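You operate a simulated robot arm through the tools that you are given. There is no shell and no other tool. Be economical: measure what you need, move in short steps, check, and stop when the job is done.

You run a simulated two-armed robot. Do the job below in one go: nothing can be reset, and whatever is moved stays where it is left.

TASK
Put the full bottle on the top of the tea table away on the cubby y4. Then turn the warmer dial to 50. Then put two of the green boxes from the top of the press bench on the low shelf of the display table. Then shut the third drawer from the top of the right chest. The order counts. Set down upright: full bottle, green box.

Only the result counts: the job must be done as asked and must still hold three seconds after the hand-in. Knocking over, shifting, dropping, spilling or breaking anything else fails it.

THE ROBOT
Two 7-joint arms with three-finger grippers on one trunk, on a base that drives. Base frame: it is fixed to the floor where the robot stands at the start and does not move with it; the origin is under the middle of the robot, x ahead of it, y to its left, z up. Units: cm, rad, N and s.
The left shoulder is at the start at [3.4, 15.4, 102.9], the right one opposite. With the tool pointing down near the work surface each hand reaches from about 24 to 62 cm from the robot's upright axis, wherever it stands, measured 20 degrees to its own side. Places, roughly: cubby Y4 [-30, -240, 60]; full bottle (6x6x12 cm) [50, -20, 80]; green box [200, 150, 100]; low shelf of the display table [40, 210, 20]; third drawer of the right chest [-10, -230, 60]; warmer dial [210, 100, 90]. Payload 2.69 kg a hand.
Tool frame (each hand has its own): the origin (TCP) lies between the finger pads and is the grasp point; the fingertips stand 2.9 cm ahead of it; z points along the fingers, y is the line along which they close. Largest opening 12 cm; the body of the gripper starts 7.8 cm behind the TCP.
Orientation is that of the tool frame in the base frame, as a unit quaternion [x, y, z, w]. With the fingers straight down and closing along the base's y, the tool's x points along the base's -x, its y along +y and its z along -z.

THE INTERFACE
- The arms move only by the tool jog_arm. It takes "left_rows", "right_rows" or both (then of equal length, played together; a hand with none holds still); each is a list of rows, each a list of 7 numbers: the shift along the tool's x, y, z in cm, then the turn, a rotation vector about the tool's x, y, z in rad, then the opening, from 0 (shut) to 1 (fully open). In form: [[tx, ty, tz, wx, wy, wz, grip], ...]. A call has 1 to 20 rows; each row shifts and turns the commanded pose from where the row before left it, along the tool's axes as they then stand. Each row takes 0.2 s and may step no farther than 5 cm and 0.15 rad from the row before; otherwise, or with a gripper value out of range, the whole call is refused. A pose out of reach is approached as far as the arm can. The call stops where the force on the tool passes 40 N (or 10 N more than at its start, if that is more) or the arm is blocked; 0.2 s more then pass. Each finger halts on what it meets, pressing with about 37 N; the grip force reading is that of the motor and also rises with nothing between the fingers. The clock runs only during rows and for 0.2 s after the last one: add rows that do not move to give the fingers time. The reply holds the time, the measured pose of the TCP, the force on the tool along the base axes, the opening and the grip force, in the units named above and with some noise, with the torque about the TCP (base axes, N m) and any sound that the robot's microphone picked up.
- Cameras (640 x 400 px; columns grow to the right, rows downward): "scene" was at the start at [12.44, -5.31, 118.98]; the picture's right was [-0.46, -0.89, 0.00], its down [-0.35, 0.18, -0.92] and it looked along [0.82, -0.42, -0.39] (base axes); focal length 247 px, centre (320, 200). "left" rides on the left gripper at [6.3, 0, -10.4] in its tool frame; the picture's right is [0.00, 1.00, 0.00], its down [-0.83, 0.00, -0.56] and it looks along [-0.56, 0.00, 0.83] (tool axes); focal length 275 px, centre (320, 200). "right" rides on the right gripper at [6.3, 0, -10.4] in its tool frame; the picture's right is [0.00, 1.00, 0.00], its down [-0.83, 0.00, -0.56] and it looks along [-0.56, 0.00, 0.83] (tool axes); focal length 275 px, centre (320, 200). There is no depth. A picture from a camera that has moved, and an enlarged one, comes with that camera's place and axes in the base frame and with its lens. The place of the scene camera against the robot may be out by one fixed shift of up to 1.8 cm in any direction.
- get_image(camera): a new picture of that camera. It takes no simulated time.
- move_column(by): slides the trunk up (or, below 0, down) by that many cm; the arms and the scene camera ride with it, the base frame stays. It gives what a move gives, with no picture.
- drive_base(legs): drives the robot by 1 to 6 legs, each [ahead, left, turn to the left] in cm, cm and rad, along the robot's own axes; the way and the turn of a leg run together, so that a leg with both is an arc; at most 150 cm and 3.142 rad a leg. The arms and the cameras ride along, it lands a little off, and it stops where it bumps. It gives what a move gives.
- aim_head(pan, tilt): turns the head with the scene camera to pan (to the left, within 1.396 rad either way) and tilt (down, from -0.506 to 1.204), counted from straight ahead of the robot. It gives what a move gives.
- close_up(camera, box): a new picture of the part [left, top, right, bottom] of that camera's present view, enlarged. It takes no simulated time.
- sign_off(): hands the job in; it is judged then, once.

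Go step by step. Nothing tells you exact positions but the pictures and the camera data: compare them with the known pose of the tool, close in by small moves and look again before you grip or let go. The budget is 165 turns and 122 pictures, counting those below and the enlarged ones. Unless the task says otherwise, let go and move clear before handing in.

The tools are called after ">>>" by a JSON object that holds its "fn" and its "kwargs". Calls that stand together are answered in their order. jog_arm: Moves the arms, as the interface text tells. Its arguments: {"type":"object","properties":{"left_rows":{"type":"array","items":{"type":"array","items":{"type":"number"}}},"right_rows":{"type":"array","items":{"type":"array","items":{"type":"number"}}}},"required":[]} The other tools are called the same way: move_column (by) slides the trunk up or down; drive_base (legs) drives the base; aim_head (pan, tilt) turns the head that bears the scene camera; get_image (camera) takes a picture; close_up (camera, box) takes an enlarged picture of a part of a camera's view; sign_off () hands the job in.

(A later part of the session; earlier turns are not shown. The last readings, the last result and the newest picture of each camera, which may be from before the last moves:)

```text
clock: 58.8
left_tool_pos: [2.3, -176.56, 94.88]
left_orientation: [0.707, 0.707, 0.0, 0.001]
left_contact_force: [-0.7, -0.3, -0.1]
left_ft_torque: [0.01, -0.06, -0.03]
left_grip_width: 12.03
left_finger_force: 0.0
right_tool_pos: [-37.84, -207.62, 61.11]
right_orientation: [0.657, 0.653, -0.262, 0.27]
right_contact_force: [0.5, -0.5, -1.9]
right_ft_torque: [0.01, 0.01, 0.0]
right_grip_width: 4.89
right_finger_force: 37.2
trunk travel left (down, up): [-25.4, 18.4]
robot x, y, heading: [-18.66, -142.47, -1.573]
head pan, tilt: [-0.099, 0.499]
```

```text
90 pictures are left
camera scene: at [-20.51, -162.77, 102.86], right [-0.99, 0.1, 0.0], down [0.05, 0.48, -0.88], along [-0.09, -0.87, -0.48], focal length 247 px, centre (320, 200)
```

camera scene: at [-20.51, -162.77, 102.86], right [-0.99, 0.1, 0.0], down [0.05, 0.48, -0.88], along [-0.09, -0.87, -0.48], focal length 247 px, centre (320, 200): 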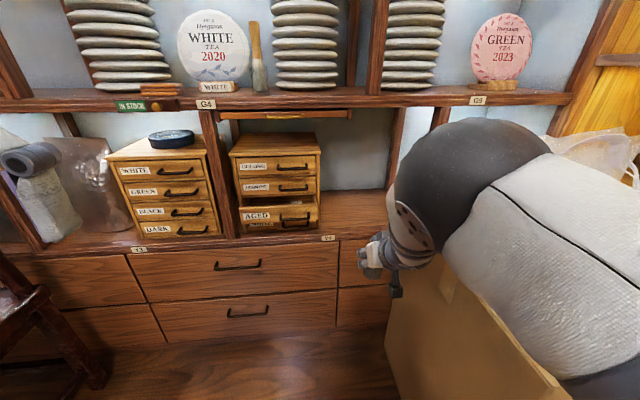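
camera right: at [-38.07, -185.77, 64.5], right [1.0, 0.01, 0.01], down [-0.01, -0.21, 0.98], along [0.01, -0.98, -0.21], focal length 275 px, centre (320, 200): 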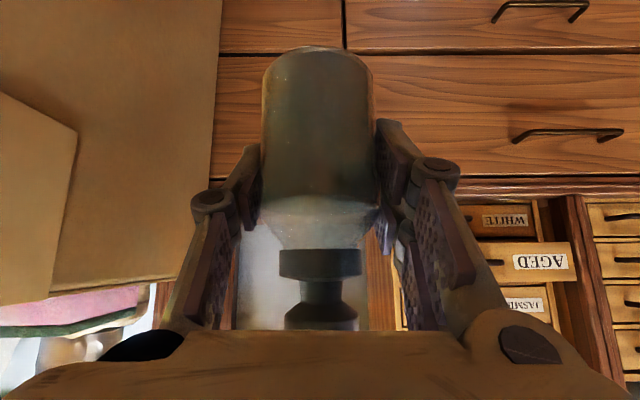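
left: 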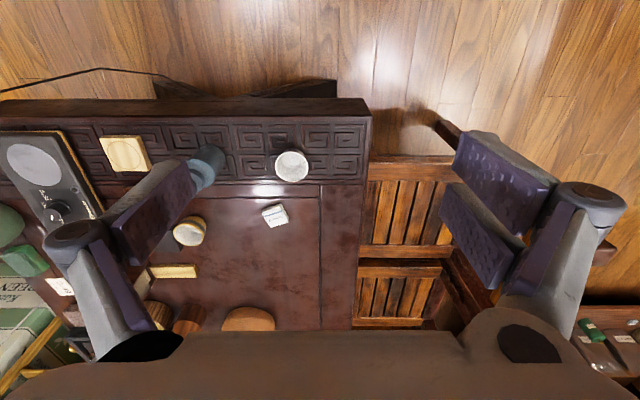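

The elbow has moved back and lower. I'll stretch 5 cm more, then drive in part-way and check.

>>> {"fn": "jog_arm", "kwargs": {"right_rows": [[-1.2, 0, 1.16, 0, 0, 0, 0.2], [-1.2, 0, 1.16, 0, 0, 0, 0.2], [-1.2, 0, 1.16, 0, 0, 0, 0.2], [0, 0, 0, 0, 0, 0, 0.2]]}}

>>> {"fn": "drive_base", "kwargs": {"legs": [[14, 0, 0]]}}

>>> {"fn": "get_image", "kwargs": {"camera": "scene"}}

>>> {"fn": "get_image", "kwargs": {"camera": "right"}}

```text
clock: 59.8
left_tool_pos: [2.23, -176.71, 94.91]
left_orientation: [0.706, 0.708, -0.001, 0.001]
left_contact_force: [0.3, 0.7, -0.4]
left_ft_torque: [-0.01, 0.03, -0.01]
left_grip_width: 12.01
left_finger_force: 0.1
right_tool_pos: [-38.25, -212.51, 61.45]
right_orientation: [0.656, 0.654, -0.262, 0.27]
right_contact_force: [0.4, -0.6, -1.3]
right_ft_torque: [-0.02, 0.02, 0.01]
right_grip_width: 4.94
right_finger_force: 37.3
trunk travel left (down, up): [-25.4, 18.4]
robot x, y, heading: [-19.07, -142.42, -1.571]
head pan, tilt: [-0.099, 0.499]
```

```text
clock: 61.2
left_tool_pos: [2.36, -190.8, 94.89]
left_orientation: [0.707, 0.707, -0.001, 0.001]
left_contact_force: [0.7, 0.0, 0.5]
left_ft_torque: [0.05, -0.02, -0.02]
left_grip_width: 12.0
left_finger_force: 0.0
right_tool_pos: [-37.96, -226.8, 61.44]
right_orientation: [0.657, 0.653, -0.262, 0.269]
right_contact_force: [-0.8, -0.6, -2.0]
right_ft_torque: [0.01, 0.0, -0.01]
right_grip_width: 4.95
right_finger_force: 37.2
trunk travel left (down, up): [-25.4, 18.4]
robot x, y, heading: [-19.2, -156.65, -1.574]
head pan, tilt: [-0.099, 0.499]
```

```text
89 pictures are left
camera scene: at [-20.5, -177.06, 102.85], right [-1.0, 0.1, 0.0], down [0.05, 0.48, -0.88], along [-0.09, -0.87, -0.48], focal length 247 px, centre (320, 200)
```

scene: 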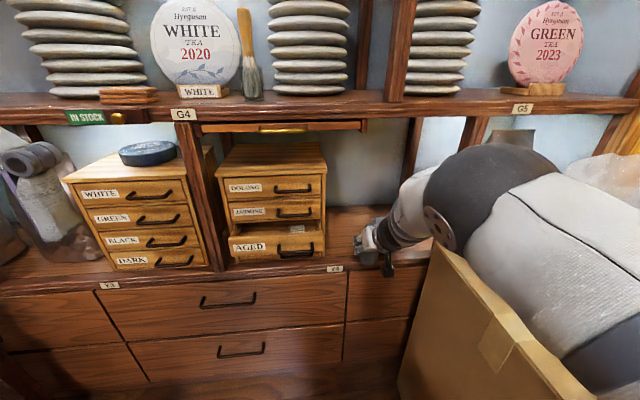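

```text
88 pictures are left
camera right: at [-38.05, -215.11, 64.63], right [1.0, 0.0, 0.01], down [-0.01, -0.21, 0.98], along [0.01, -0.98, -0.21], focal length 275 px, centre (320, 200)
```

right: 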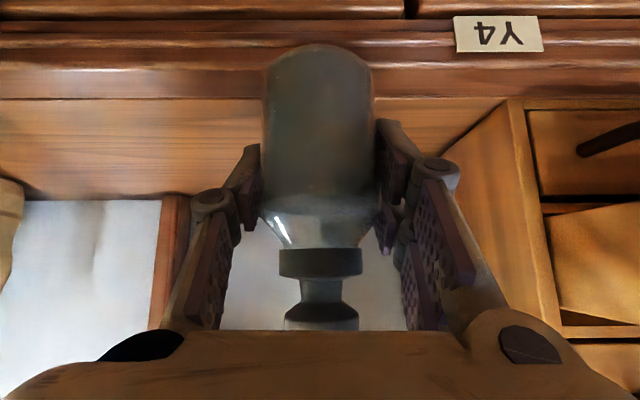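

The counter top is about z 55.5–56, the label face is at y -227 and the back wall is near y -252. I'll raise 2 cm, drive in 9 cm, and look again.

>>> {"fn": "jog_arm", "kwargs": {"right_rows": [[-0.69, 0, -0.72, 0, 0, 0, 0.2], [-0.69, 0, -0.72, 0, 0, 0, 0.2], [0, 0, 0, 0, 0, 0, 0.2]]}}

>>> {"fn": "drive_base", "kwargs": {"legs": [[9, 0, 0]]}}

>>> {"fn": "get_image", "kwargs": {"camera": "scene"}}

>>> {"fn": "get_image", "kwargs": {"camera": "right"}}

```text
clock: 62.0
left_tool_pos: [2.29, -190.84, 94.86]
left_orientation: [0.707, 0.707, -0.001, 0.001]
left_contact_force: [-0.5, 0.4, 0.0]
left_ft_torque: [0.0, 0.03, -0.03]
left_grip_width: 12.0
left_finger_force: 0.1
right_tool_pos: [-37.93, -226.59, 63.45]
right_orientation: [0.656, 0.654, -0.262, 0.27]
right_contact_force: [0.3, -0.2, -1.8]
right_ft_torque: [-0.01, -0.02, -0.01]
right_grip_width: 4.94
right_finger_force: 37.4
trunk travel left (down, up): [-25.4, 18.4]
robot x, y, heading: [-18.61, -156.69, -1.573]
head pan, tilt: [-0.099, 0.499]
```

```text
clock: 63.1
left_tool_pos: [2.37, -199.67, 94.88]
left_orientation: [0.706, 0.708, -0.001, 0.0]
left_contact_force: [-1.7, -0.7, -0.1]
left_ft_torque: [0.07, 0.0, 0.01]
left_grip_width: 11.99
left_finger_force: 0.1
right_tool_pos: [-37.91, -235.54, 63.46]
right_orientation: [0.656, 0.654, -0.263, 0.27]
right_contact_force: [0.3, 0.0, -2.2]
right_ft_torque: [0.01, -0.01, -0.01]
right_grip_width: 4.9
right_finger_force: 37.1
trunk travel left (down, up): [-25.4, 18.4]
robot x, y, heading: [-18.67, -165.12, -1.572]
head pan, tilt: [-0.099, 0.499]
```

```text
87 pictures are left
camera scene: at [-20.45, -185.86, 102.84], right [-1.0, 0.1, 0.0], down [0.05, 0.48, -0.88], along [-0.09, -0.87, -0.48], focal length 247 px, centre (320, 200)
```

scene: 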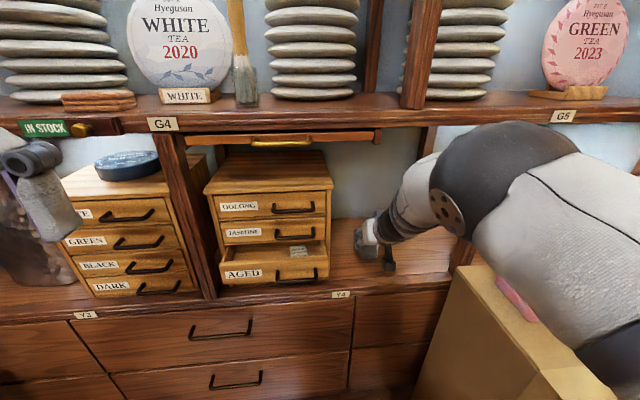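

```text
86 pictures are left
camera right: at [-37.84, -223.86, 66.57], right [1.0, 0.01, 0.01], down [-0.01, -0.21, 0.98], along [0.01, -0.98, -0.21], focal length 275 px, centre (320, 200)
```

right: 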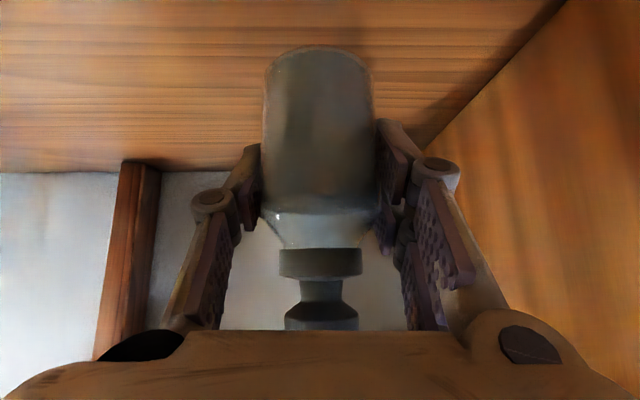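

The bottle is inside Y4, clear of the chest. I'll lower it gently until it touches.

>>> {"fn": "jog_arm", "kwargs": {"right_rows": [[0.69, 0, 0.72, 0, 0, 0, 0.2], [0.69, 0, 0.72, 0, 0, 0, 0.2], [0.55, 0, 0.58, 0, 0, 0, 0.2], [0, 0, 0, 0, 0, 0, 0.2]]}}

>>> {"fn": "jog_arm", "kwargs": {"right_rows": [[0.28, 0, 0.29, 0, 0, 0, 0.2], [0, 0, 0, 0, 0, 0, 0.2]]}}

>>> {"fn": "get_image", "kwargs": {"camera": "right"}}

```text
clock: 64.1
left_tool_pos: [2.41, -199.49, 94.75]
left_orientation: [0.706, 0.708, -0.001, 0.0]
left_contact_force: [0.0, -0.3, 0.7]
left_ft_torque: [-0.01, 0.0, 0.02]
left_grip_width: 12.01
left_finger_force: 0.2
right_tool_pos: [-37.88, -235.5, 60.69]
right_orientation: [0.656, 0.654, -0.262, 0.27]
right_contact_force: [-0.2, -0.3, -2.0]
right_ft_torque: [0.0, 0.01, 0.04]
right_grip_width: 4.92
right_finger_force: 37.3
trunk travel left (down, up): [-25.4, 18.4]
robot x, y, heading: [-18.71, -164.99, -1.572]
head pan, tilt: [-0.099, 0.499]
```

```text
clock: 64.7
left_tool_pos: [2.32, -199.6, 94.88]
left_orientation: [0.707, 0.707, -0.001, 0.001]
left_contact_force: [0.9, 0.0, 0.5]
left_ft_torque: [-0.02, 0.0, -0.01]
left_grip_width: 12.02
left_finger_force: 0.0
right_tool_pos: [-37.82, -235.52, 60.32]
right_orientation: [0.656, 0.654, -0.262, 0.27]
right_contact_force: [-0.2, 0.3, -1.2]
right_ft_torque: [0.0, 0.0, -0.01]
right_grip_width: 4.9
right_finger_force: 37.0
trunk travel left (down, up): [-25.4, 18.4]
robot x, y, heading: [-18.76, -165.24, -1.569]
head pan, tilt: [-0.099, 0.499]
```

```text
85 pictures are left
camera right: at [-37.84, -223.9, 63.42], right [1.0, 0.01, 0.01], down [-0.01, -0.21, 0.98], along [0.01, -0.98, -0.21], focal length 275 px, centre (320, 200)
```

right: 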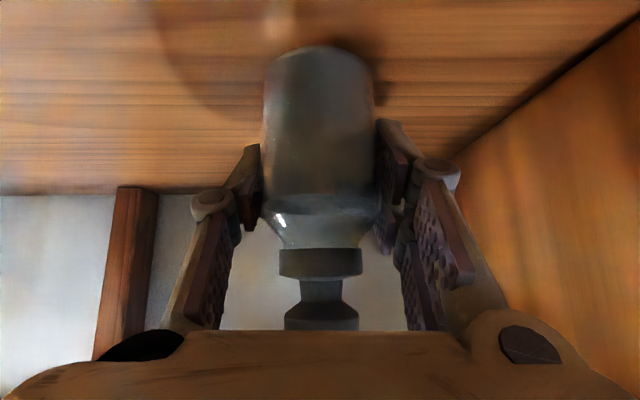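

>>> {"fn": "jog_arm", "kwargs": {"right_rows": [[0.21, 0, 0.22, 0, 0, 0, 0.2], [0.14, 0, 0.15, 0, 0, 0, 0.2], [0, 0, 0, 0, 0, 0, 0.2]]}}

>>> {"fn": "jog_arm", "kwargs": {"right_rows": [[0.14, 0, 0.15, 0, 0, 0, 0.2], [0, 0, 0, 0, 0, 0, 0.2]]}}

>>> {"fn": "jog_arm", "kwargs": {"right_rows": [[0.14, 0, 0.15, 0, 0, 0, 0.2], [0, 0, 0, 0, 0, 0, 0.2]]}}

```text
clock: 65.5
left_tool_pos: [2.41, -199.43, 94.91]
left_orientation: [0.706, 0.708, -0.001, 0.001]
left_contact_force: [0.8, -0.2, 0.0]
left_ft_torque: [0.01, 0.02, 0.05]
left_grip_width: 12.0
left_finger_force: 0.1
right_tool_pos: [-37.78, -235.54, 60.0]
right_orientation: [0.655, 0.654, -0.263, 0.272]
right_contact_force: [-1.0, -2.7, 14.8]
right_ft_torque: [0.07, -0.25, -0.01]
right_grip_width: 4.91
right_finger_force: 36.9
trunk travel left (down, up): [-25.4, 18.4]
robot x, y, heading: [-18.78, -165.17, -1.574]
head pan, tilt: [-0.099, 0.499]
```

```text
clock: 66.1
left_tool_pos: [2.47, -199.33, 94.92]
left_orientation: [0.707, 0.708, -0.001, 0.002]
left_contact_force: [0.0, -0.2, -0.2]
left_ft_torque: [0.01, -0.02, 0.04]
left_grip_width: 12.01
left_finger_force: 0.0
right_tool_pos: [-37.91, -235.57, 59.94]
right_orientation: [0.655, 0.654, -0.263, 0.272]
right_contact_force: [-3.1, -3.7, 29.3]
right_ft_torque: [-0.18, -0.35, 0.11]
right_grip_width: 4.92
right_finger_force: 36.9
trunk travel left (down, up): [-25.4, 18.4]
robot x, y, heading: [-18.72, -165.52, -1.563]
head pan, tilt: [-0.099, 0.499]
```

```text
clock: 66.7
left_tool_pos: [2.45, -199.31, 94.97]
left_orientation: [0.706, 0.708, -0.001, 0.001]
left_contact_force: [0.5, 0.9, -0.2]
left_ft_torque: [-0.01, 0.0, 0.0]
left_grip_width: 12.0
left_finger_force: 0.0
right_tool_pos: [-37.73, -235.54, 59.69]
right_orientation: [0.655, 0.654, -0.264, 0.272]
right_contact_force: [-2.4, -1.1, 29.4]
right_ft_torque: [-0.11, -0.27, 0.08]
right_grip_width: 4.91
right_finger_force: 36.9
trunk travel left (down, up): [-25.4, 18.4]
robot x, y, heading: [-18.63, -165.22, -1.565]
head pan, tilt: [-0.099, 0.499]
```

The bottle is standing on the counter. I'll ease off, open, and look.

>>> {"fn": "jog_arm", "kwargs": {"right_rows": [[-0.17, 0, -0.18, 0, 0, 0, 0.2], [0, 0, 0, 0, 0, 0, 0.45], [0, 0, 0, 0, 0, 0, 0.55], [0, 0, 0, 0, 0, 0, 0.65], [0, 0, 0, 0, 0, 0, 0.65]]}}

>>> {"fn": "get_image", "kwargs": {"camera": "right"}}

```text
clock: 67.9
left_tool_pos: [2.4, -199.48, 94.87]
left_orientation: [0.706, 0.708, 0.0, 0.001]
left_contact_force: [-0.5, -0.3, 0.8]
left_ft_torque: [0.02, 0.03, -0.01]
left_grip_width: 11.98
left_finger_force: 0.1
right_tool_pos: [-37.83, -235.53, 59.62]
right_orientation: [0.656, 0.654, -0.262, 0.269]
right_contact_force: [0.0, 0.0, 0.3]
right_ft_torque: [-0.01, 0.01, 0.02]
right_grip_width: 7.81
right_finger_force: 0.1
trunk travel left (down, up): [-25.4, 18.4]
robot x, y, heading: [-18.63, -165.18, -1.565]
head pan, tilt: [-0.099, 0.499]
```

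```text
84 pictures are left
camera right: at [-37.84, -223.83, 62.76], right [1.0, 0.01, 0.01], down [-0.01, -0.21, 0.98], along [0.01, -0.98, -0.21], focal length 275 px, centre (320, 200)
```

right: 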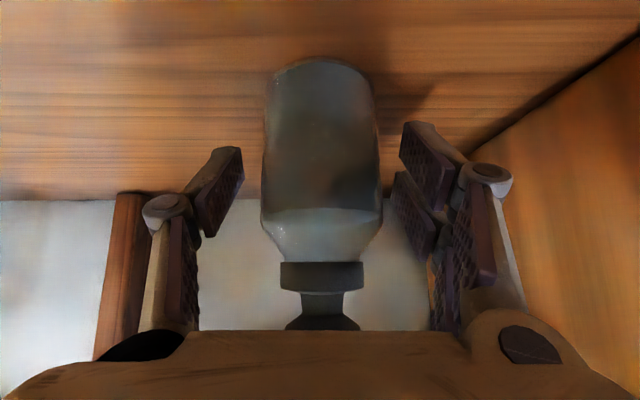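

The bottle is released and upright. I'll retreat along the tool axis and back the base out.

>>> {"fn": "jog_arm", "kwargs": {"right_rows": [[0, 0, -1, 0, 0, 0, 0.65], [0, 0, -2, 0, 0, 0, 0.65], [0, 0, -2, 0, 0, 0, 0.65], [0, 0, -2, 0, 0, 0, 0.65], [0, 0, -2, 0, 0, 0, 0.65]]}}

>>> {"fn": "drive_base", "kwargs": {"legs": [[-20, 0, 0]]}}

>>> {"fn": "get_image", "kwargs": {"camera": "scene"}}

>>> {"fn": "get_image", "kwargs": {"camera": "right"}}

```text
clock: 69.1
left_tool_pos: [2.51, -199.6, 94.78]
left_orientation: [0.707, 0.708, -0.001, 0.001]
left_contact_force: [0.6, 0.2, 0.0]
left_ft_torque: [0.03, 0.03, -0.01]
left_grip_width: 11.97
left_finger_force: 0.1
right_tool_pos: [-37.72, -229.15, 66.19]
right_orientation: [0.656, 0.654, -0.262, 0.27]
right_contact_force: [1.3, -0.4, 0.0]
right_ft_torque: [-0.01, 0.01, -0.01]
right_grip_width: 7.81
right_finger_force: 0.1
trunk travel left (down, up): [-25.4, 18.4]
robot x, y, heading: [-18.64, -165.4, -1.573]
head pan, tilt: [-0.099, 0.499]
```

```text
clock: 70.7
left_tool_pos: [2.36, -179.69, 94.9]
left_orientation: [0.705, 0.709, 0.0, 0.001]
left_contact_force: [0.1, -0.6, 0.2]
left_ft_torque: [-0.03, 0.01, -0.02]
left_grip_width: 12.0
left_finger_force: 0.1
right_tool_pos: [-37.73, -209.33, 66.16]
right_orientation: [0.655, 0.655, -0.262, 0.27]
right_contact_force: [-0.1, -0.4, 0.2]
right_ft_torque: [0.01, 0.01, -0.04]
right_grip_width: 7.78
right_finger_force: 0.0
trunk travel left (down, up): [-25.4, 18.4]
robot x, y, heading: [-18.8, -145.09, -1.564]
head pan, tilt: [-0.099, 0.499]
```

```text
83 pictures are left
camera scene: at [-20.46, -165.88, 102.87], right [-1.0, 0.1, 0.0], down [0.05, 0.48, -0.88], along [-0.08, -0.87, -0.48], focal length 247 px, centre (320, 200)
```

scene: 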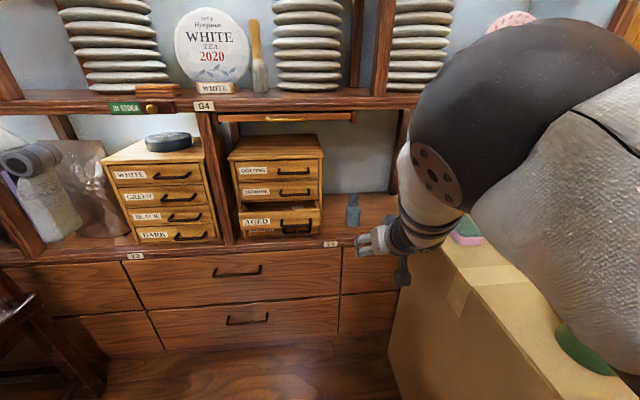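

```text
82 pictures are left
camera right: at [-37.8, -197.64, 69.32], right [1.0, 0.01, 0.01], down [-0.01, -0.21, 0.98], along [0.01, -0.98, -0.21], focal length 275 px, centre (320, 200)
```

right: 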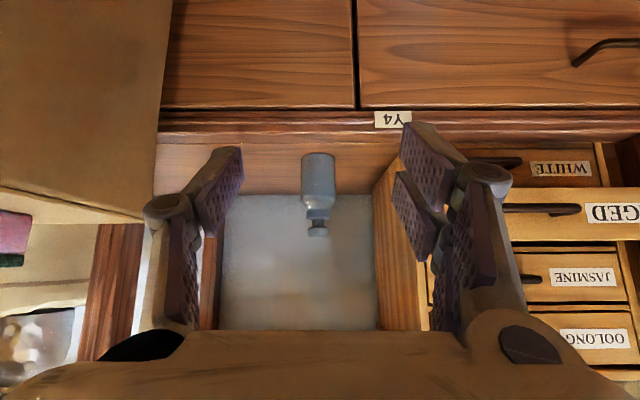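

The bottle stands upright in Y4. Now I'll back away to open floor, tuck the right hand, raise the column and turn left to find the press bench.

>>> {"fn": "drive_base", "kwargs": {"legs": [[-90, 0, 0]]}}

>>> {"fn": "jog_arm", "kwargs": {"right_rows": [[0, 0, 0, 0, 0.128, 0, 1], [0, 0, 0, 0, 0.128, 0, 1], [0, 0, 0, 0, 0.128, 0, 1], [0, 0, 0, 0, 0.128, 0, 1], [0, 0, 0, 0, 0.128, 0, 1], [0, 0, 0, 0, 0.128, 0, 1], [3, 0, -3, 0, 0, 0, 1], [3, 0, -3, 0, 0, 0, 1], [3, 0, -3, 0, 0, 0, 1], [3, 0, -3, 0, 0, 0, 1], [3, 0, -3, 0, 0, 0, 1], [3, 0, -3, 0, 0, 0, 1], [3, 0, 0, 0, 0, 0, 1], [3, 0, 0, 0, 0, 0, 1], [0, 0, 0, 0, 0, 0, 1]]}}

>>> {"fn": "move_column", "kwargs": {"by": 14}}

>>> {"fn": "drive_base", "kwargs": {"legs": [[-40, 0, 0], [0, 0, 1.57], [-20, 0, 1.0]]}}

>>> {"fn": "aim_head", "kwargs": {"pan": 0.0, "tilt": 0.35}}

>>> {"fn": "get_image", "kwargs": {"camera": "scene"}}

```text
clock: 75.5
left_tool_pos: [2.27, -88.06, 94.82]
left_orientation: [0.71, 0.704, -0.001, 0.001]
left_contact_force: [0.0, 0.1, -0.5]
left_ft_torque: [-0.01, 0.02, 0.0]
left_grip_width: 11.99
left_finger_force: 0.1
right_tool_pos: [-38.47, -117.23, 66.12]
right_orientation: [0.66, 0.65, -0.263, 0.269]
right_contact_force: [0.0, 0.0, 0.0]
right_ft_torque: [0.01, 0.03, -0.02]
right_grip_width: 7.81
right_finger_force: 0.0
trunk travel left (down, up): [-25.4, 18.4]
robot x, y, heading: [-18.64, -53.57, -1.578]
head pan, tilt: [-0.099, 0.499]
```

```text
clock: 78.7
left_tool_pos: [2.32, -88.2, 94.82]
left_orientation: [0.71, 0.704, -0.001, 0.001]
left_contact_force: [0.9, -0.3, -0.1]
left_ft_torque: [0.01, 0.03, 0.01]
left_grip_width: 11.98
left_finger_force: 0.0
right_tool_pos: [-38.57, -91.91, 82.51]
right_orientation: [0.712, 0.702, -0.02, 0.028]
right_contact_force: [-0.6, -0.1, -0.2]
right_ft_torque: [0.02, -0.02, 0.01]
right_grip_width: 12.0
right_finger_force: 0.1
right hand out of reach, approached as far as the arm can: row 6
trunk travel left (down, up): [-25.4, 18.4]
robot x, y, heading: [-18.42, -53.46, -1.581]
head pan, tilt: [-0.099, 0.499]
```

```text
clock: 80.4
left_tool_pos: [2.32, -88.2, 108.72]
left_orientation: [0.71, 0.704, 0.0, 0.0]
left_contact_force: [-0.9, -0.8, 0.6]
left_ft_torque: [-0.02, 0.01, -0.02]
left_grip_width: 12.01
left_finger_force: 0.0
right_tool_pos: [-38.29, -92.18, 96.46]
right_orientation: [0.71, 0.703, -0.019, 0.027]
right_contact_force: [-0.9, 0.8, -0.2]
right_ft_torque: [0.03, -0.03, 0.02]
right_grip_width: 12.0
right_finger_force: 0.0
trunk travel left (down, up): [-39.4, 4.4]
robot x, y, heading: [-18.86, -53.43, -1.586]
head pan, tilt: [-0.099, 0.499]
```

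```text
clock: 89.3
left_tool_pos: [-36.71, 15.36, 108.98]
left_orientation: [-0.506, 0.862, 0.0, 0.002]
left_contact_force: [0.0, 0.3, -0.4]
left_ft_torque: [-0.06, -0.01, 0.02]
left_grip_width: 12.0
left_finger_force: 0.0
right_tool_pos: [0.71, -0.48, 96.57]
right_orientation: [-0.506, 0.862, 0.022, 0.026]
right_contact_force: [0.1, 0.0, -0.5]
right_ft_torque: [-0.01, 0.0, -0.06]
right_grip_width: 11.99
right_finger_force: 0.0
trunk travel left (down, up): [-39.4, 4.4]
robot x, y, heading: [-34.93, -24.66, 1.061]
head pan, tilt: [-0.099, 0.499]
```

```text
clock: 90.0
left_tool_pos: [-36.6, 15.46, 108.89]
left_orientation: [-0.506, 0.862, 0.001, 0.001]
left_contact_force: [0.3, -0.1, -0.1]
left_ft_torque: [-0.02, 0.0, 0.03]
left_grip_width: 11.99
left_finger_force: 0.1
right_tool_pos: [0.72, -0.32, 96.51]
right_orientation: [-0.505, 0.862, 0.022, 0.027]
right_contact_force: [-0.3, 0.4, 0.0]
right_ft_torque: [0.03, -0.02, 0.01]
right_grip_width: 11.98
right_finger_force: 0.0
trunk travel left (down, up): [-39.4, 4.4]
robot x, y, heading: [-34.92, -24.92, 1.055]
head pan, tilt: [0.0, 0.351]
```

```text
81 pictures are left
camera scene: at [-28.81, -13.35, 119.45], right [0.87, -0.49, 0.0], down [-0.17, -0.3, -0.94], along [0.46, 0.82, -0.34], focal length 247 px, centre (320, 200)
```

scene: 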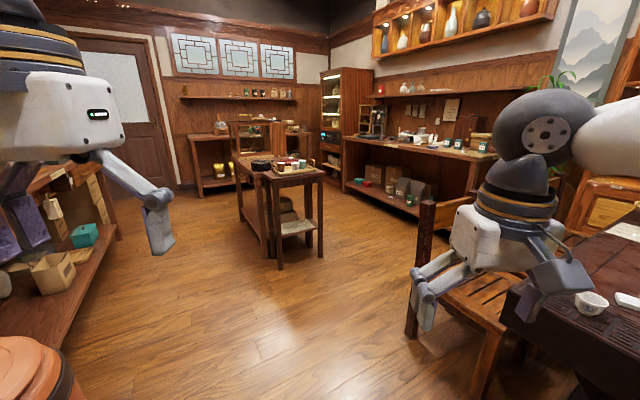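

Several tables come into view: an island, a bench by the right wall and a bench at the left. I'll zoom in on each.

>>> {"fn": "close_up", "kwargs": {"camera": "scene", "box": [180, 100, 380, 225]}}

>>> {"fn": "close_up", "kwargs": {"camera": "scene", "box": [340, 90, 500, 220]}}

```text
3.20 times, centred on (280, 162) of scene
camera zoom: at [-28.81, -13.35, 119.45], right [0.87, -0.49, 0.0], down [-0.17, -0.3, -0.94], along [0.46, 0.82, -0.34], focal length 791 px, centre (448, 320)
```

zoom: 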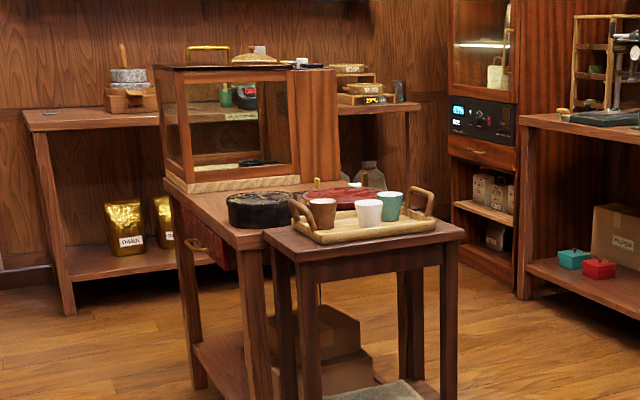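

```text
3.08 times, centred on (420, 155) of scene
camera zoom: at [-28.81, -13.35, 119.45], right [0.87, -0.49, 0.0], down [-0.17, -0.3, -0.94], along [0.46, 0.82, -0.34], focal length 761 px, centre (12, 338)
```

zoom: 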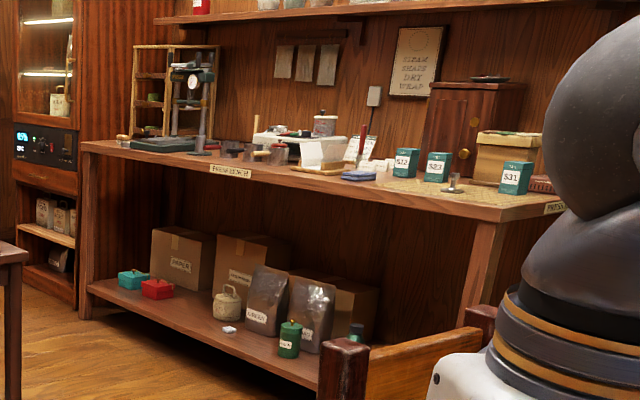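

The press bench with three green boxes is by the far right wall and the island with a low shelf is the display table. I'll drive into the aisle between the chairs and the island to get a proper view.

>>> {"fn": "drive_base", "kwargs": {"legs": [[0, 0, 0.28], [132, 0, 0], [0, 0, -1.34]]}}

>>> {"fn": "aim_head", "kwargs": {"pan": 0.0, "tilt": 0.25}}

>>> {"fn": "get_image", "kwargs": {"camera": "scene"}}

```text
clock: 100.8
left_tool_pos: [29.22, 125.43, 108.9]
left_orientation: [-0.014, 1.0, 0.0, 0.001]
left_contact_force: [0.8, -0.5, 0.0]
left_ft_torque: [0.01, -0.02, -0.01]
left_grip_width: 12.01
left_finger_force: 0.0
right_tool_pos: [34.55, 85.11, 96.47]
right_orientation: [-0.014, 0.999, 0.006, 0.034]
right_contact_force: [0.4, -0.2, 0.1]
right_ft_torque: [0.03, -0.01, 0.03]
right_grip_width: 12.01
right_finger_force: 0.1
trunk travel left (down, up): [-39.4, 4.4]
robot x, y, heading: [-4.66, 103.37, 0.028]
head pan, tilt: [0.0, 0.351]
```

```text
clock: 101.4
left_tool_pos: [29.23, 125.46, 108.85]
left_orientation: [-0.014, 1.0, 0.0, 0.001]
left_contact_force: [0.3, -0.6, 0.1]
left_ft_torque: [0.01, -0.01, 0.02]
left_grip_width: 11.99
left_finger_force: 0.1
right_tool_pos: [34.78, 85.19, 96.5]
right_orientation: [-0.013, 0.999, 0.006, 0.034]
right_contact_force: [0.2, 0.0, -0.2]
right_ft_torque: [-0.01, 0.0, 0.03]
right_grip_width: 11.99
right_finger_force: 0.0
trunk travel left (down, up): [-39.4, 4.4]
robot x, y, heading: [-4.51, 103.88, 0.028]
head pan, tilt: [0.0, 0.25]
```

```text
78 pictures are left
camera scene: at [8.99, 102.77, 120.4], right [0.03, -1.0, 0.0], down [-0.25, -0.01, -0.97], along [0.97, 0.03, -0.25], focal length 247 px, centre (320, 200)
```

scene: 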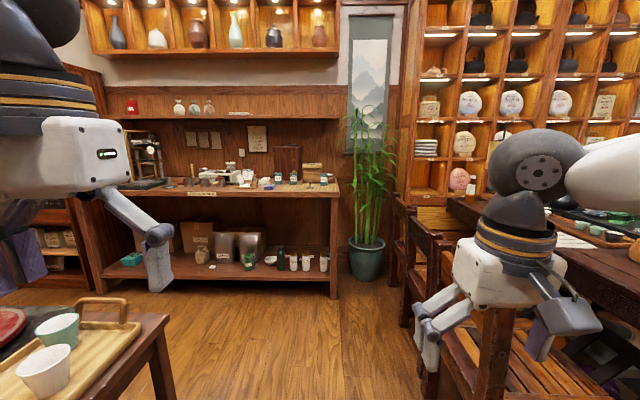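

>>> {"fn": "close_up", "kwargs": {"camera": "scene", "box": [120, 120, 344, 280]}}

```text
2.50 times, centred on (232, 200) of scene
camera zoom: at [8.99, 102.77, 120.4], right [0.03, -1.0, 0.0], down [-0.25, -0.01, -0.97], along [0.97, 0.03, -0.25], focal length 618 px, centre (540, 200)
```

zoom: 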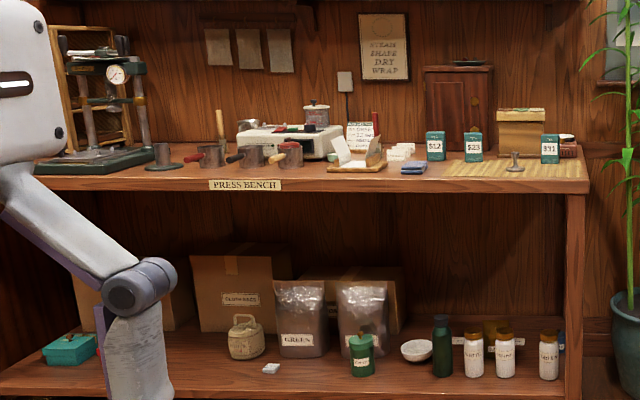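

Three green boxes stand on the press bench. I don't yet see a clear warmer dial, so I'll drive nearer down the aisle.

>>> {"fn": "drive_base", "kwargs": {"legs": [[95, 3, -0.028]]}}

>>> {"fn": "get_image", "kwargs": {"camera": "scene"}}

>>> {"fn": "close_up", "kwargs": {"camera": "scene", "box": [120, 110, 440, 310]}}

```text
clock: 106.5
left_tool_pos: [125.51, 129.53, 108.82]
left_orientation: [-0.005, 1.0, 0.001, 0.001]
left_contact_force: [-0.4, 0.1, -0.4]
left_ft_torque: [0.01, 0.05, -0.02]
left_grip_width: 11.96
left_finger_force: 0.1
right_tool_pos: [130.25, 89.02, 96.55]
right_orientation: [-0.004, 0.999, 0.006, 0.032]
right_contact_force: [-0.5, 0.1, -0.4]
right_ft_torque: [0.01, 0.01, 0.05]
right_grip_width: 12.03
right_finger_force: 0.1
trunk travel left (down, up): [-39.4, 4.4]
robot x, y, heading: [91.01, 108.07, 0.011]
head pan, tilt: [0.0, 0.25]
```

```text
76 pictures are left
camera scene: at [104.86, 107.18, 120.4], right [0.01, -1.0, 0.0], down [-0.25, 0.0, -0.97], along [0.97, 0.01, -0.25], focal length 247 px, centre (320, 200)
```

scene: 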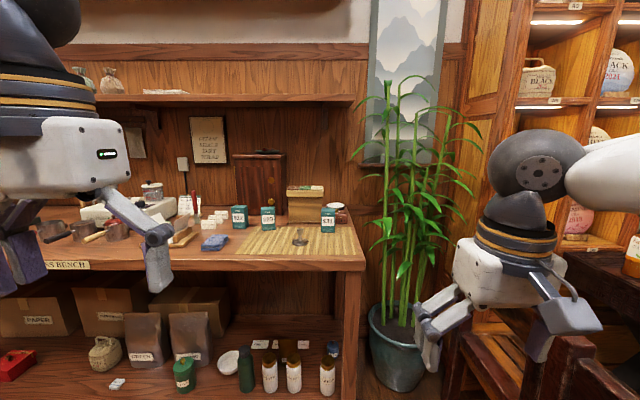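

```text
2.00 times, centred on (280, 210) of scene
camera zoom: at [104.86, 107.18, 120.4], right [0.01, -1.0, 0.0], down [-0.25, 0.0, -0.97], along [0.97, 0.01, -0.25], focal length 494 px, centre (400, 180)
```

zoom: 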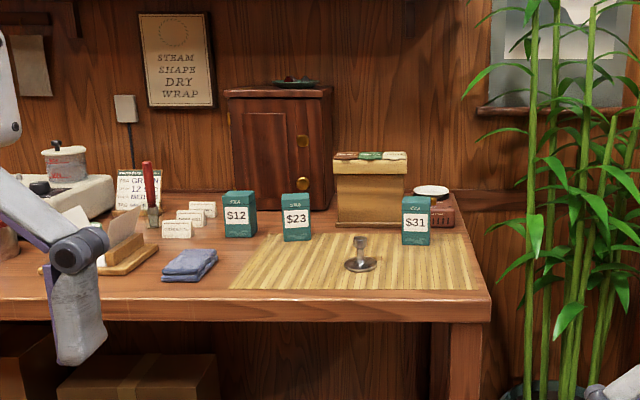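

There's a small device with a white disc right behind the $31 box at the bench's right end, which is likely the warmer. I'll zoom in.

>>> {"fn": "close_up", "kwargs": {"camera": "scene", "box": [215, 170, 375, 270]}}

>>> {"fn": "close_up", "kwargs": {"camera": "scene", "box": [310, 190, 366, 225]}}

```text
4.00 times, centred on (295, 220) of scene
camera zoom: at [104.86, 107.18, 120.4], right [0.01, -1.0, 0.0], down [-0.25, 0.0, -0.97], along [0.97, 0.01, -0.25], focal length 989 px, centre (420, 120)
```

zoom: 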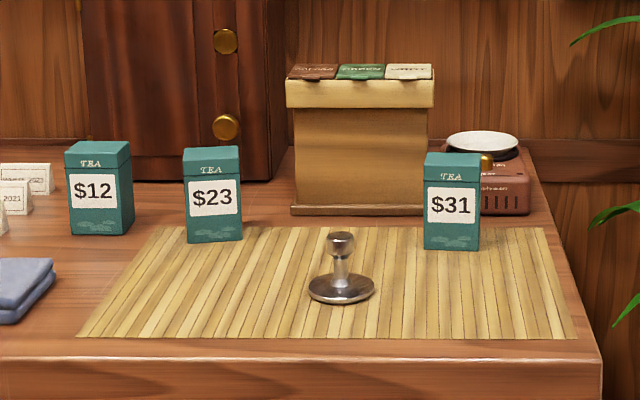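

```text
11.43 times, centred on (338, 208) of scene
camera zoom: at [104.86, 107.18, 120.4], right [0.01, -1.0, 0.0], down [-0.25, 0.0, -0.97], along [0.97, 0.01, -0.25], focal length 2826 px, centre (114, 114)
```

zoom: 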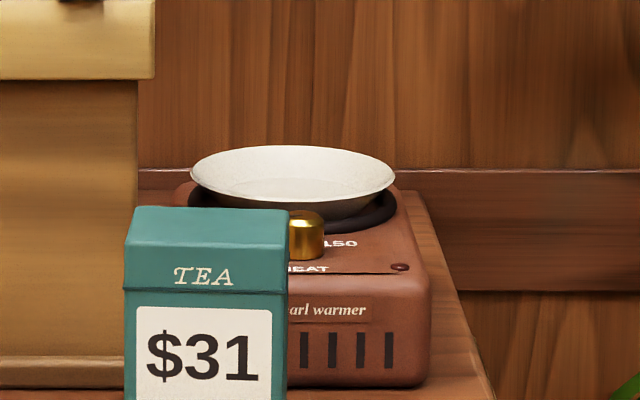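

The "pearl warmer" has a gold dial on top with a scale (…150), behind the $31 box, with a dish behind it. I'll move closer, raise the column, and look with the right hand camera.

>>> {"fn": "move_column", "kwargs": {"by": 4}}

>>> {"fn": "drive_base", "kwargs": {"legs": [[52, 9, -0.01]]}}

>>> {"fn": "aim_head", "kwargs": {"pan": -0.25, "tilt": 0.5}}

>>> {"fn": "get_image", "kwargs": {"camera": "scene"}}

>>> {"fn": "get_image", "kwargs": {"camera": "right"}}

```text
clock: 107.3
left_tool_pos: [125.53, 129.62, 112.78]
left_orientation: [-0.005, 1.0, 0.0, 0.0]
left_contact_force: [0.8, 0.4, 0.1]
left_ft_torque: [-0.02, 0.06, -0.02]
left_grip_width: 11.97
left_finger_force: 0.0
right_tool_pos: [130.26, 89.05, 100.43]
right_orientation: [-0.004, 0.999, 0.006, 0.033]
right_contact_force: [-0.3, -0.7, -0.4]
right_ft_torque: [0.0, 0.03, 0.03]
right_grip_width: 11.98
right_finger_force: 0.0
trunk travel left (down, up): [-43.4, 0.4]
robot x, y, heading: [91.31, 108.59, 0.005]
head pan, tilt: [0.0, 0.25]
```

```text
clock: 110.4
left_tool_pos: [178.68, 138.93, 112.9]
left_orientation: [-0.004, 1.0, 0.0, 0.001]
left_contact_force: [-0.4, 0.1, 0.7]
left_ft_torque: [0.0, 0.04, 0.04]
left_grip_width: 12.0
left_finger_force: 0.1
right_tool_pos: [183.26, 98.62, 100.48]
right_orientation: [-0.002, 0.999, 0.007, 0.034]
right_contact_force: [0.6, 0.8, 0.1]
right_ft_torque: [-0.04, 0.04, 0.02]
right_grip_width: 12.03
right_finger_force: 0.0
trunk travel left (down, up): [-43.4, 0.4]
robot x, y, heading: [144.22, 117.69, 0.003]
head pan, tilt: [0.0, 0.25]
```

```text
clock: 111.2
left_tool_pos: [178.7, 138.97, 112.79]
left_orientation: [-0.003, 1.0, 0.0, 0.0]
left_contact_force: [-0.2, 0.2, 0.0]
left_ft_torque: [0.01, -0.04, 0.0]
left_grip_width: 12.03
left_finger_force: 0.1
right_tool_pos: [183.35, 98.55, 100.42]
right_orientation: [-0.002, 0.999, 0.006, 0.034]
right_contact_force: [-0.8, -0.1, -1.3]
right_ft_torque: [0.03, 0.0, 0.0]
right_grip_width: 12.02
right_finger_force: 0.0
trunk travel left (down, up): [-43.4, 0.4]
robot x, y, heading: [144.57, 117.61, 0.002]
head pan, tilt: [-0.25, 0.499]
```

```text
72 pictures are left
camera scene: at [153.17, 114.4, 122.54], right [-0.24, -0.97, 0.0], down [-0.46, 0.12, -0.88], along [0.85, -0.21, -0.48], focal length 247 px, centre (320, 200)
```

scene: 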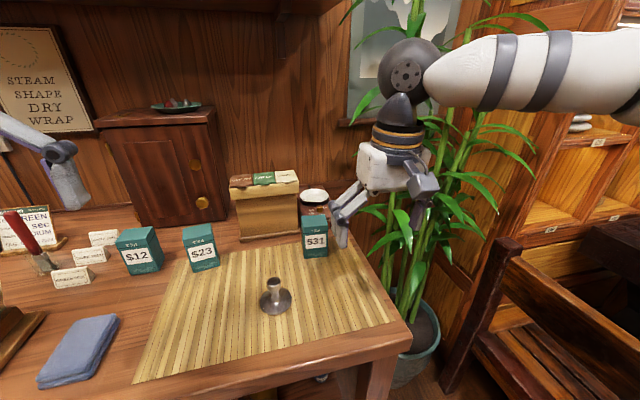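

```text
71 pictures are left
camera right: at [176.37, 98.22, 110.56], right [-0.01, 1.0, 0.01], down [0.79, 0.0, 0.61], along [0.61, 0.02, -0.79], focal length 275 px, centre (320, 200)
```

right: 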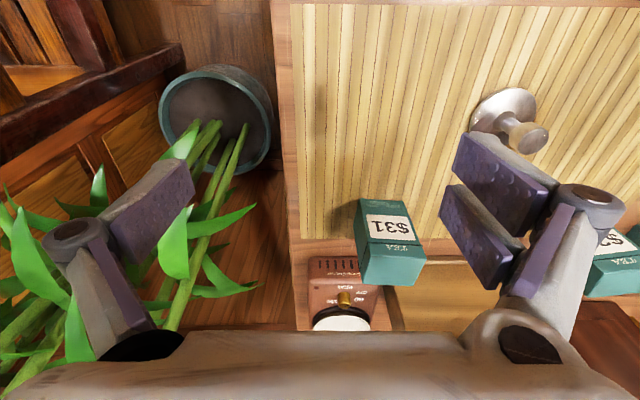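

I see the dial from the hand camera at roughly [210,102,89]. I'll zoom in on its scale.

>>> {"fn": "close_up", "kwargs": {"camera": "right", "box": [290, 245, 410, 335]}}

>>> {"fn": "close_up", "kwargs": {"camera": "scene", "box": [280, 170, 360, 230]}}

```text
4.44 times, centred on (350, 290) of right
camera zoom: at [176.37, 98.22, 110.56], right [-0.01, 1.0, 0.01], down [0.79, 0.0, 0.61], along [0.61, 0.02, -0.79], focal length 1224 px, centre (187, -200)
```

zoom: 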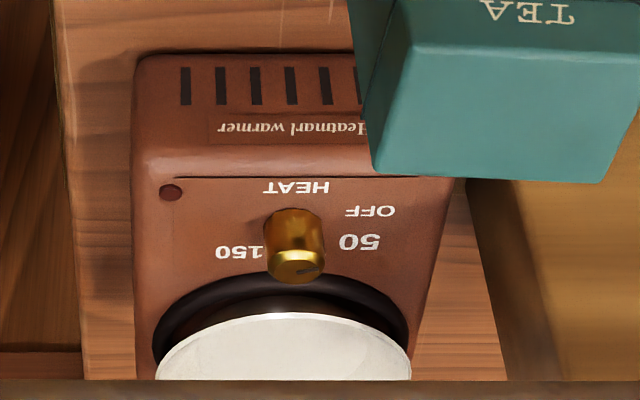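

```text
6.67 times, centred on (320, 200) of scene
camera zoom: at [153.17, 114.4, 122.54], right [-0.24, -0.97, 0.0], down [-0.46, 0.12, -0.88], along [0.85, -0.21, -0.48], focal length 1648 px, centre (320, 200)
```

zoom: 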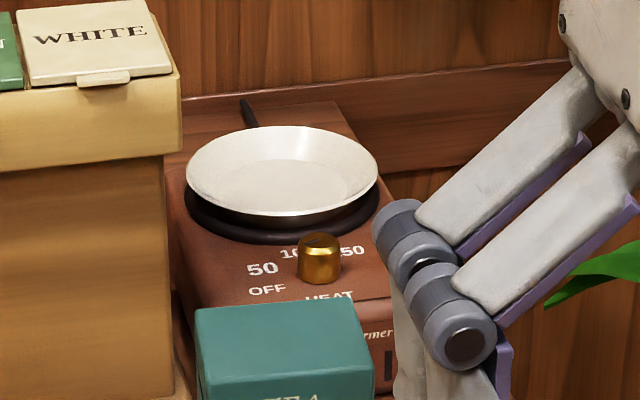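

>>> {"fn": "close_up", "kwargs": {"camera": "right", "box": [325, 280, 373, 310]}}

>>> {"fn": "close_up", "kwargs": {"camera": "scene", "box": [304, 194, 336, 214]}}

```text
13.33 times, centred on (349, 295) of right
camera zoom: at [176.37, 98.22, 110.56], right [-0.01, 1.0, 0.01], down [0.79, 0.0, 0.61], along [0.61, 0.02, -0.79], focal length 3670 px, centre (-67, -1067)
```

zoom: 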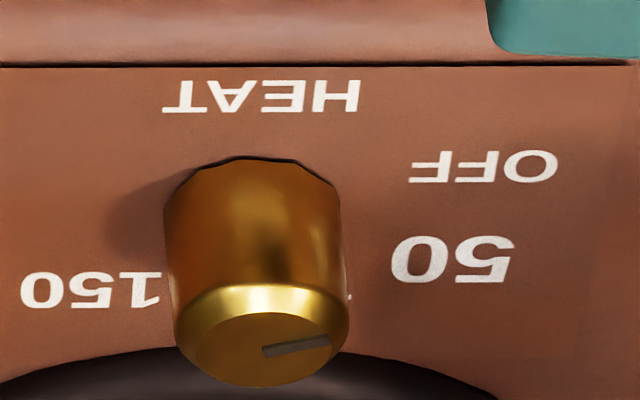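

```text
16.00 times, centred on (320, 204) of scene
camera zoom: at [153.17, 114.4, 122.54], right [-0.24, -0.97, 0.0], down [-0.46, 0.12, -0.88], along [0.85, -0.21, -0.48], focal length 3956 px, centre (320, 136)
```

zoom: 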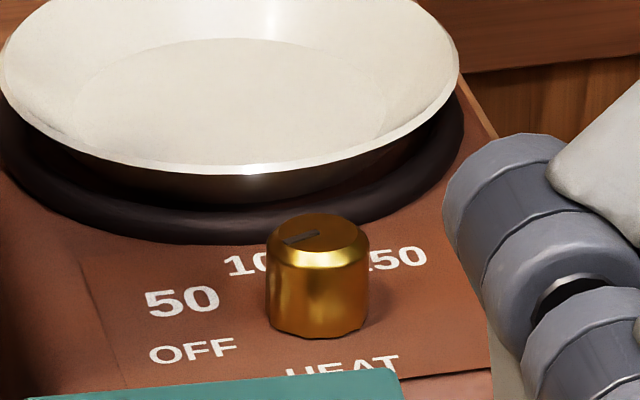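

The pointer is now at OFF, and 50 is about 45° clockwise (seen from above). I'll drive a bit nearer and bring the right hand vertical above the dial.

>>> {"fn": "drive_base", "kwargs": {"legs": [[8, 0, 0]]}}

>>> {"fn": "jog_arm", "kwargs": {"right_rows": [[0, 0, -2, 0, 0.068, 0, 0.3], [0, 0, -2, 0, 0, 0, 0.3], [-3, 1, 0, 0, 0, -0.1, 0.3], [-3, 1, 0, 0, 0, -0.1, 0.3], [-3, 1, 0, 0, 0, -0.1, 0.3], [0, 0, 0, 0, 0, -0.1, 0.3], [0, 0, 0, 0, 0, 0, 0.3]]}}

>>> {"fn": "get_image", "kwargs": {"camera": "right"}}

>>> {"fn": "get_image", "kwargs": {"camera": "scene"}}

```text
clock: 112.2
left_tool_pos: [186.89, 139.01, 112.79]
left_orientation: [-0.002, 1.0, -0.001, 0.001]
left_contact_force: [0.2, -0.9, -0.8]
left_ft_torque: [0.01, 0.05, -0.01]
left_grip_width: 12.02
left_finger_force: 0.1
right_tool_pos: [191.43, 98.51, 100.43]
right_orientation: [-0.002, 0.999, 0.006, 0.033]
right_contact_force: [0.3, -0.2, -0.1]
right_ft_torque: [0.02, 0.0, 0.0]
right_grip_width: 12.02
right_finger_force: 0.0
trunk travel left (down, up): [-43.4, 0.4]
robot x, y, heading: [152.6, 117.83, 0.01]
head pan, tilt: [-0.25, 0.499]
```

```text
clock: 113.8
left_tool_pos: [186.75, 139.03, 112.84]
left_orientation: [-0.003, 1.0, 0.001, 0.001]
left_contact_force: [-1.0, 0.6, 0.5]
left_ft_torque: [-0.02, -0.01, 0.0]
left_grip_width: 12.0
left_finger_force: 0.1
right_tool_pos: [199.84, 102.32, 104.57]
right_orientation: [-0.202, 0.979, 0.006, 0.001]
right_contact_force: [-0.1, 0.5, 0.1]
right_ft_torque: [-0.01, -0.01, -0.02]
right_grip_width: 3.59
right_finger_force: 0.0
trunk travel left (down, up): [-43.4, 0.4]
robot x, y, heading: [152.88, 117.89, 0.006]
head pan, tilt: [-0.25, 0.499]
```

```text
66 pictures are left
camera right: at [194.2, 99.61, 114.94], right [-0.4, 0.92, 0.01], down [0.76, 0.33, 0.56], along [0.51, 0.23, -0.83], focal length 275 px, centre (320, 200)
```

right: 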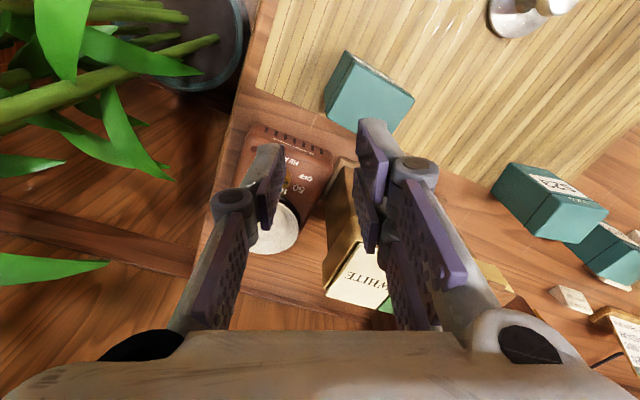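

```text
65 pictures are left
camera scene: at [161.28, 114.45, 122.53], right [-0.24, -0.97, 0.0], down [-0.46, 0.12, -0.88], along [0.85, -0.21, -0.48], focal length 247 px, centre (320, 200)
```

scene: 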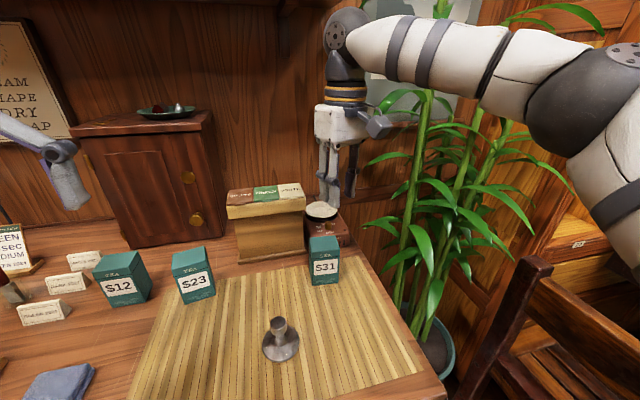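

The dial fits [210.4,102.6]. I'll move over it and look before descending.

>>> {"fn": "jog_arm", "kwargs": {"right_rows": [[-2.65, -1.04, 0, 0, 0, 0, 0.3], [-2.65, -1.04, 0, 0, 0, 0, 0.3], [-2.65, -1.04, 0, 0, 0, 0, 0.3], [0, 0, 0, 0, 0, 0, 0.3]]}}

>>> {"fn": "get_image", "kwargs": {"camera": "right"}}

>>> {"fn": "close_up", "kwargs": {"camera": "right", "box": [256, 90, 384, 170]}}

```text
clock: 114.8
left_tool_pos: [186.76, 138.9, 112.91]
left_orientation: [-0.003, 1.0, 0.0, 0.001]
left_contact_force: [1.0, -0.3, 0.9]
left_ft_torque: [0.02, 0.0, 0.01]
left_grip_width: 12.01
left_finger_force: 0.0
right_tool_pos: [203.72, 102.38, 104.34]
right_orientation: [-0.2, 0.98, 0.006, 0.002]
right_contact_force: [0.6, 0.6, 0.0]
right_ft_torque: [0.02, 0.01, -0.02]
right_grip_width: 3.61
right_finger_force: 0.0
right hand out of reach, approached as far as the arm can: row 2, 3
trunk travel left (down, up): [-43.4, 0.4]
robot x, y, heading: [152.93, 117.41, 0.005]
head pan, tilt: [-0.25, 0.499]
```

```text
64 pictures are left
camera right: at [197.93, 99.67, 114.81], right [-0.4, 0.92, 0.01], down [0.76, 0.32, 0.56], along [0.51, 0.23, -0.83], focal length 275 px, centre (320, 200)
```

right: 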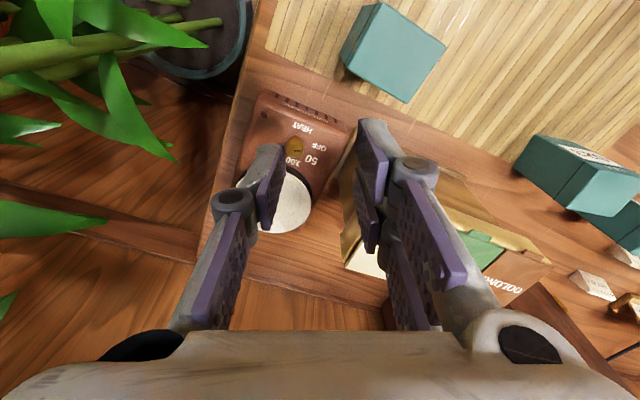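

```text
5.00 times, centred on (320, 130) of right
camera zoom: at [197.93, 99.67, 114.81], right [-0.4, 0.92, 0.01], down [0.76, 0.32, 0.56], along [0.51, 0.23, -0.83], focal length 1376 px, centre (320, 550)
```

zoom: 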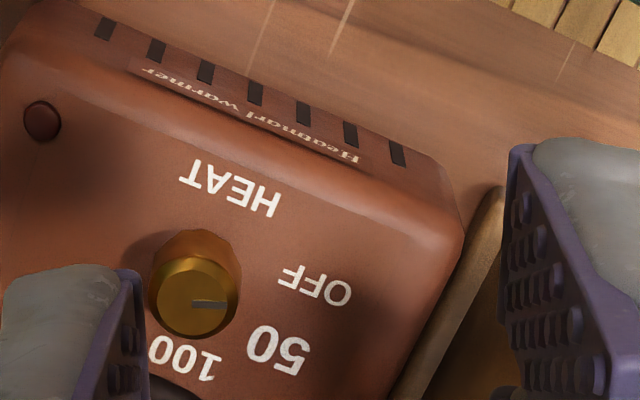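

The reach ran out, so I'll drive 5 cm nearer, which should put the hand directly over the dial at about [208.6,102].

>>> {"fn": "drive_base", "kwargs": {"legs": [[5, 0, 0]]}}

>>> {"fn": "get_image", "kwargs": {"camera": "right"}}

```text
clock: 115.8
left_tool_pos: [191.89, 138.92, 112.95]
left_orientation: [-0.003, 1.0, 0.001, 0.001]
left_contact_force: [0.3, 0.3, 0.0]
left_ft_torque: [-0.01, 0.06, 0.01]
left_grip_width: 12.0
left_finger_force: 0.1
right_tool_pos: [208.73, 102.41, 104.29]
right_orientation: [-0.199, 0.98, 0.007, 0.001]
right_contact_force: [-0.3, 0.1, -0.4]
right_ft_torque: [0.02, 0.07, 0.02]
right_grip_width: 3.61
right_finger_force: 0.0
trunk travel left (down, up): [-43.4, 0.4]
robot x, y, heading: [157.37, 117.56, 0.004]
head pan, tilt: [-0.25, 0.499]
```

```text
62 pictures are left
camera right: at [203.04, 99.7, 114.81], right [-0.4, 0.92, 0.01], down [0.76, 0.32, 0.56], along [0.51, 0.23, -0.83], focal length 275 px, centre (320, 200)
```

right: 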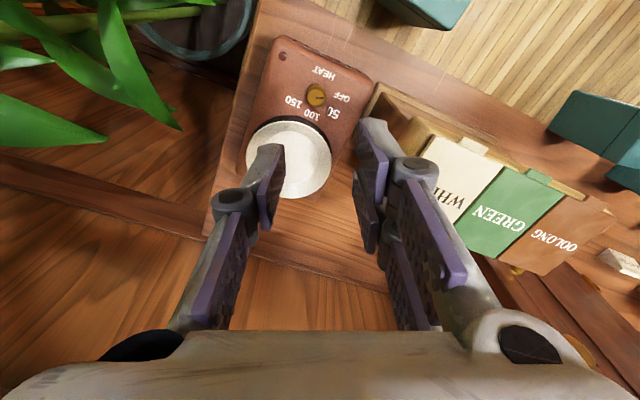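

>>> {"fn": "close_up", "kwargs": {"camera": "right", "box": [276, 65, 356, 125]}}

```text
6.67 times, centred on (316, 95) of right
camera zoom: at [203.04, 99.7, 114.81], right [-0.4, 0.92, 0.01], down [0.76, 0.32, 0.56], along [0.51, 0.23, -0.83], focal length 1835 px, centre (347, 900)
```

zoom: 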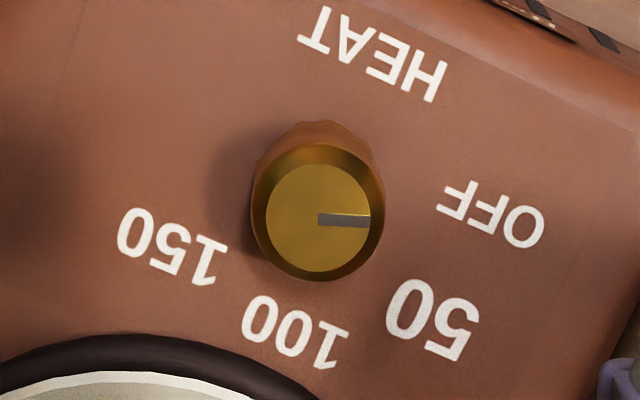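

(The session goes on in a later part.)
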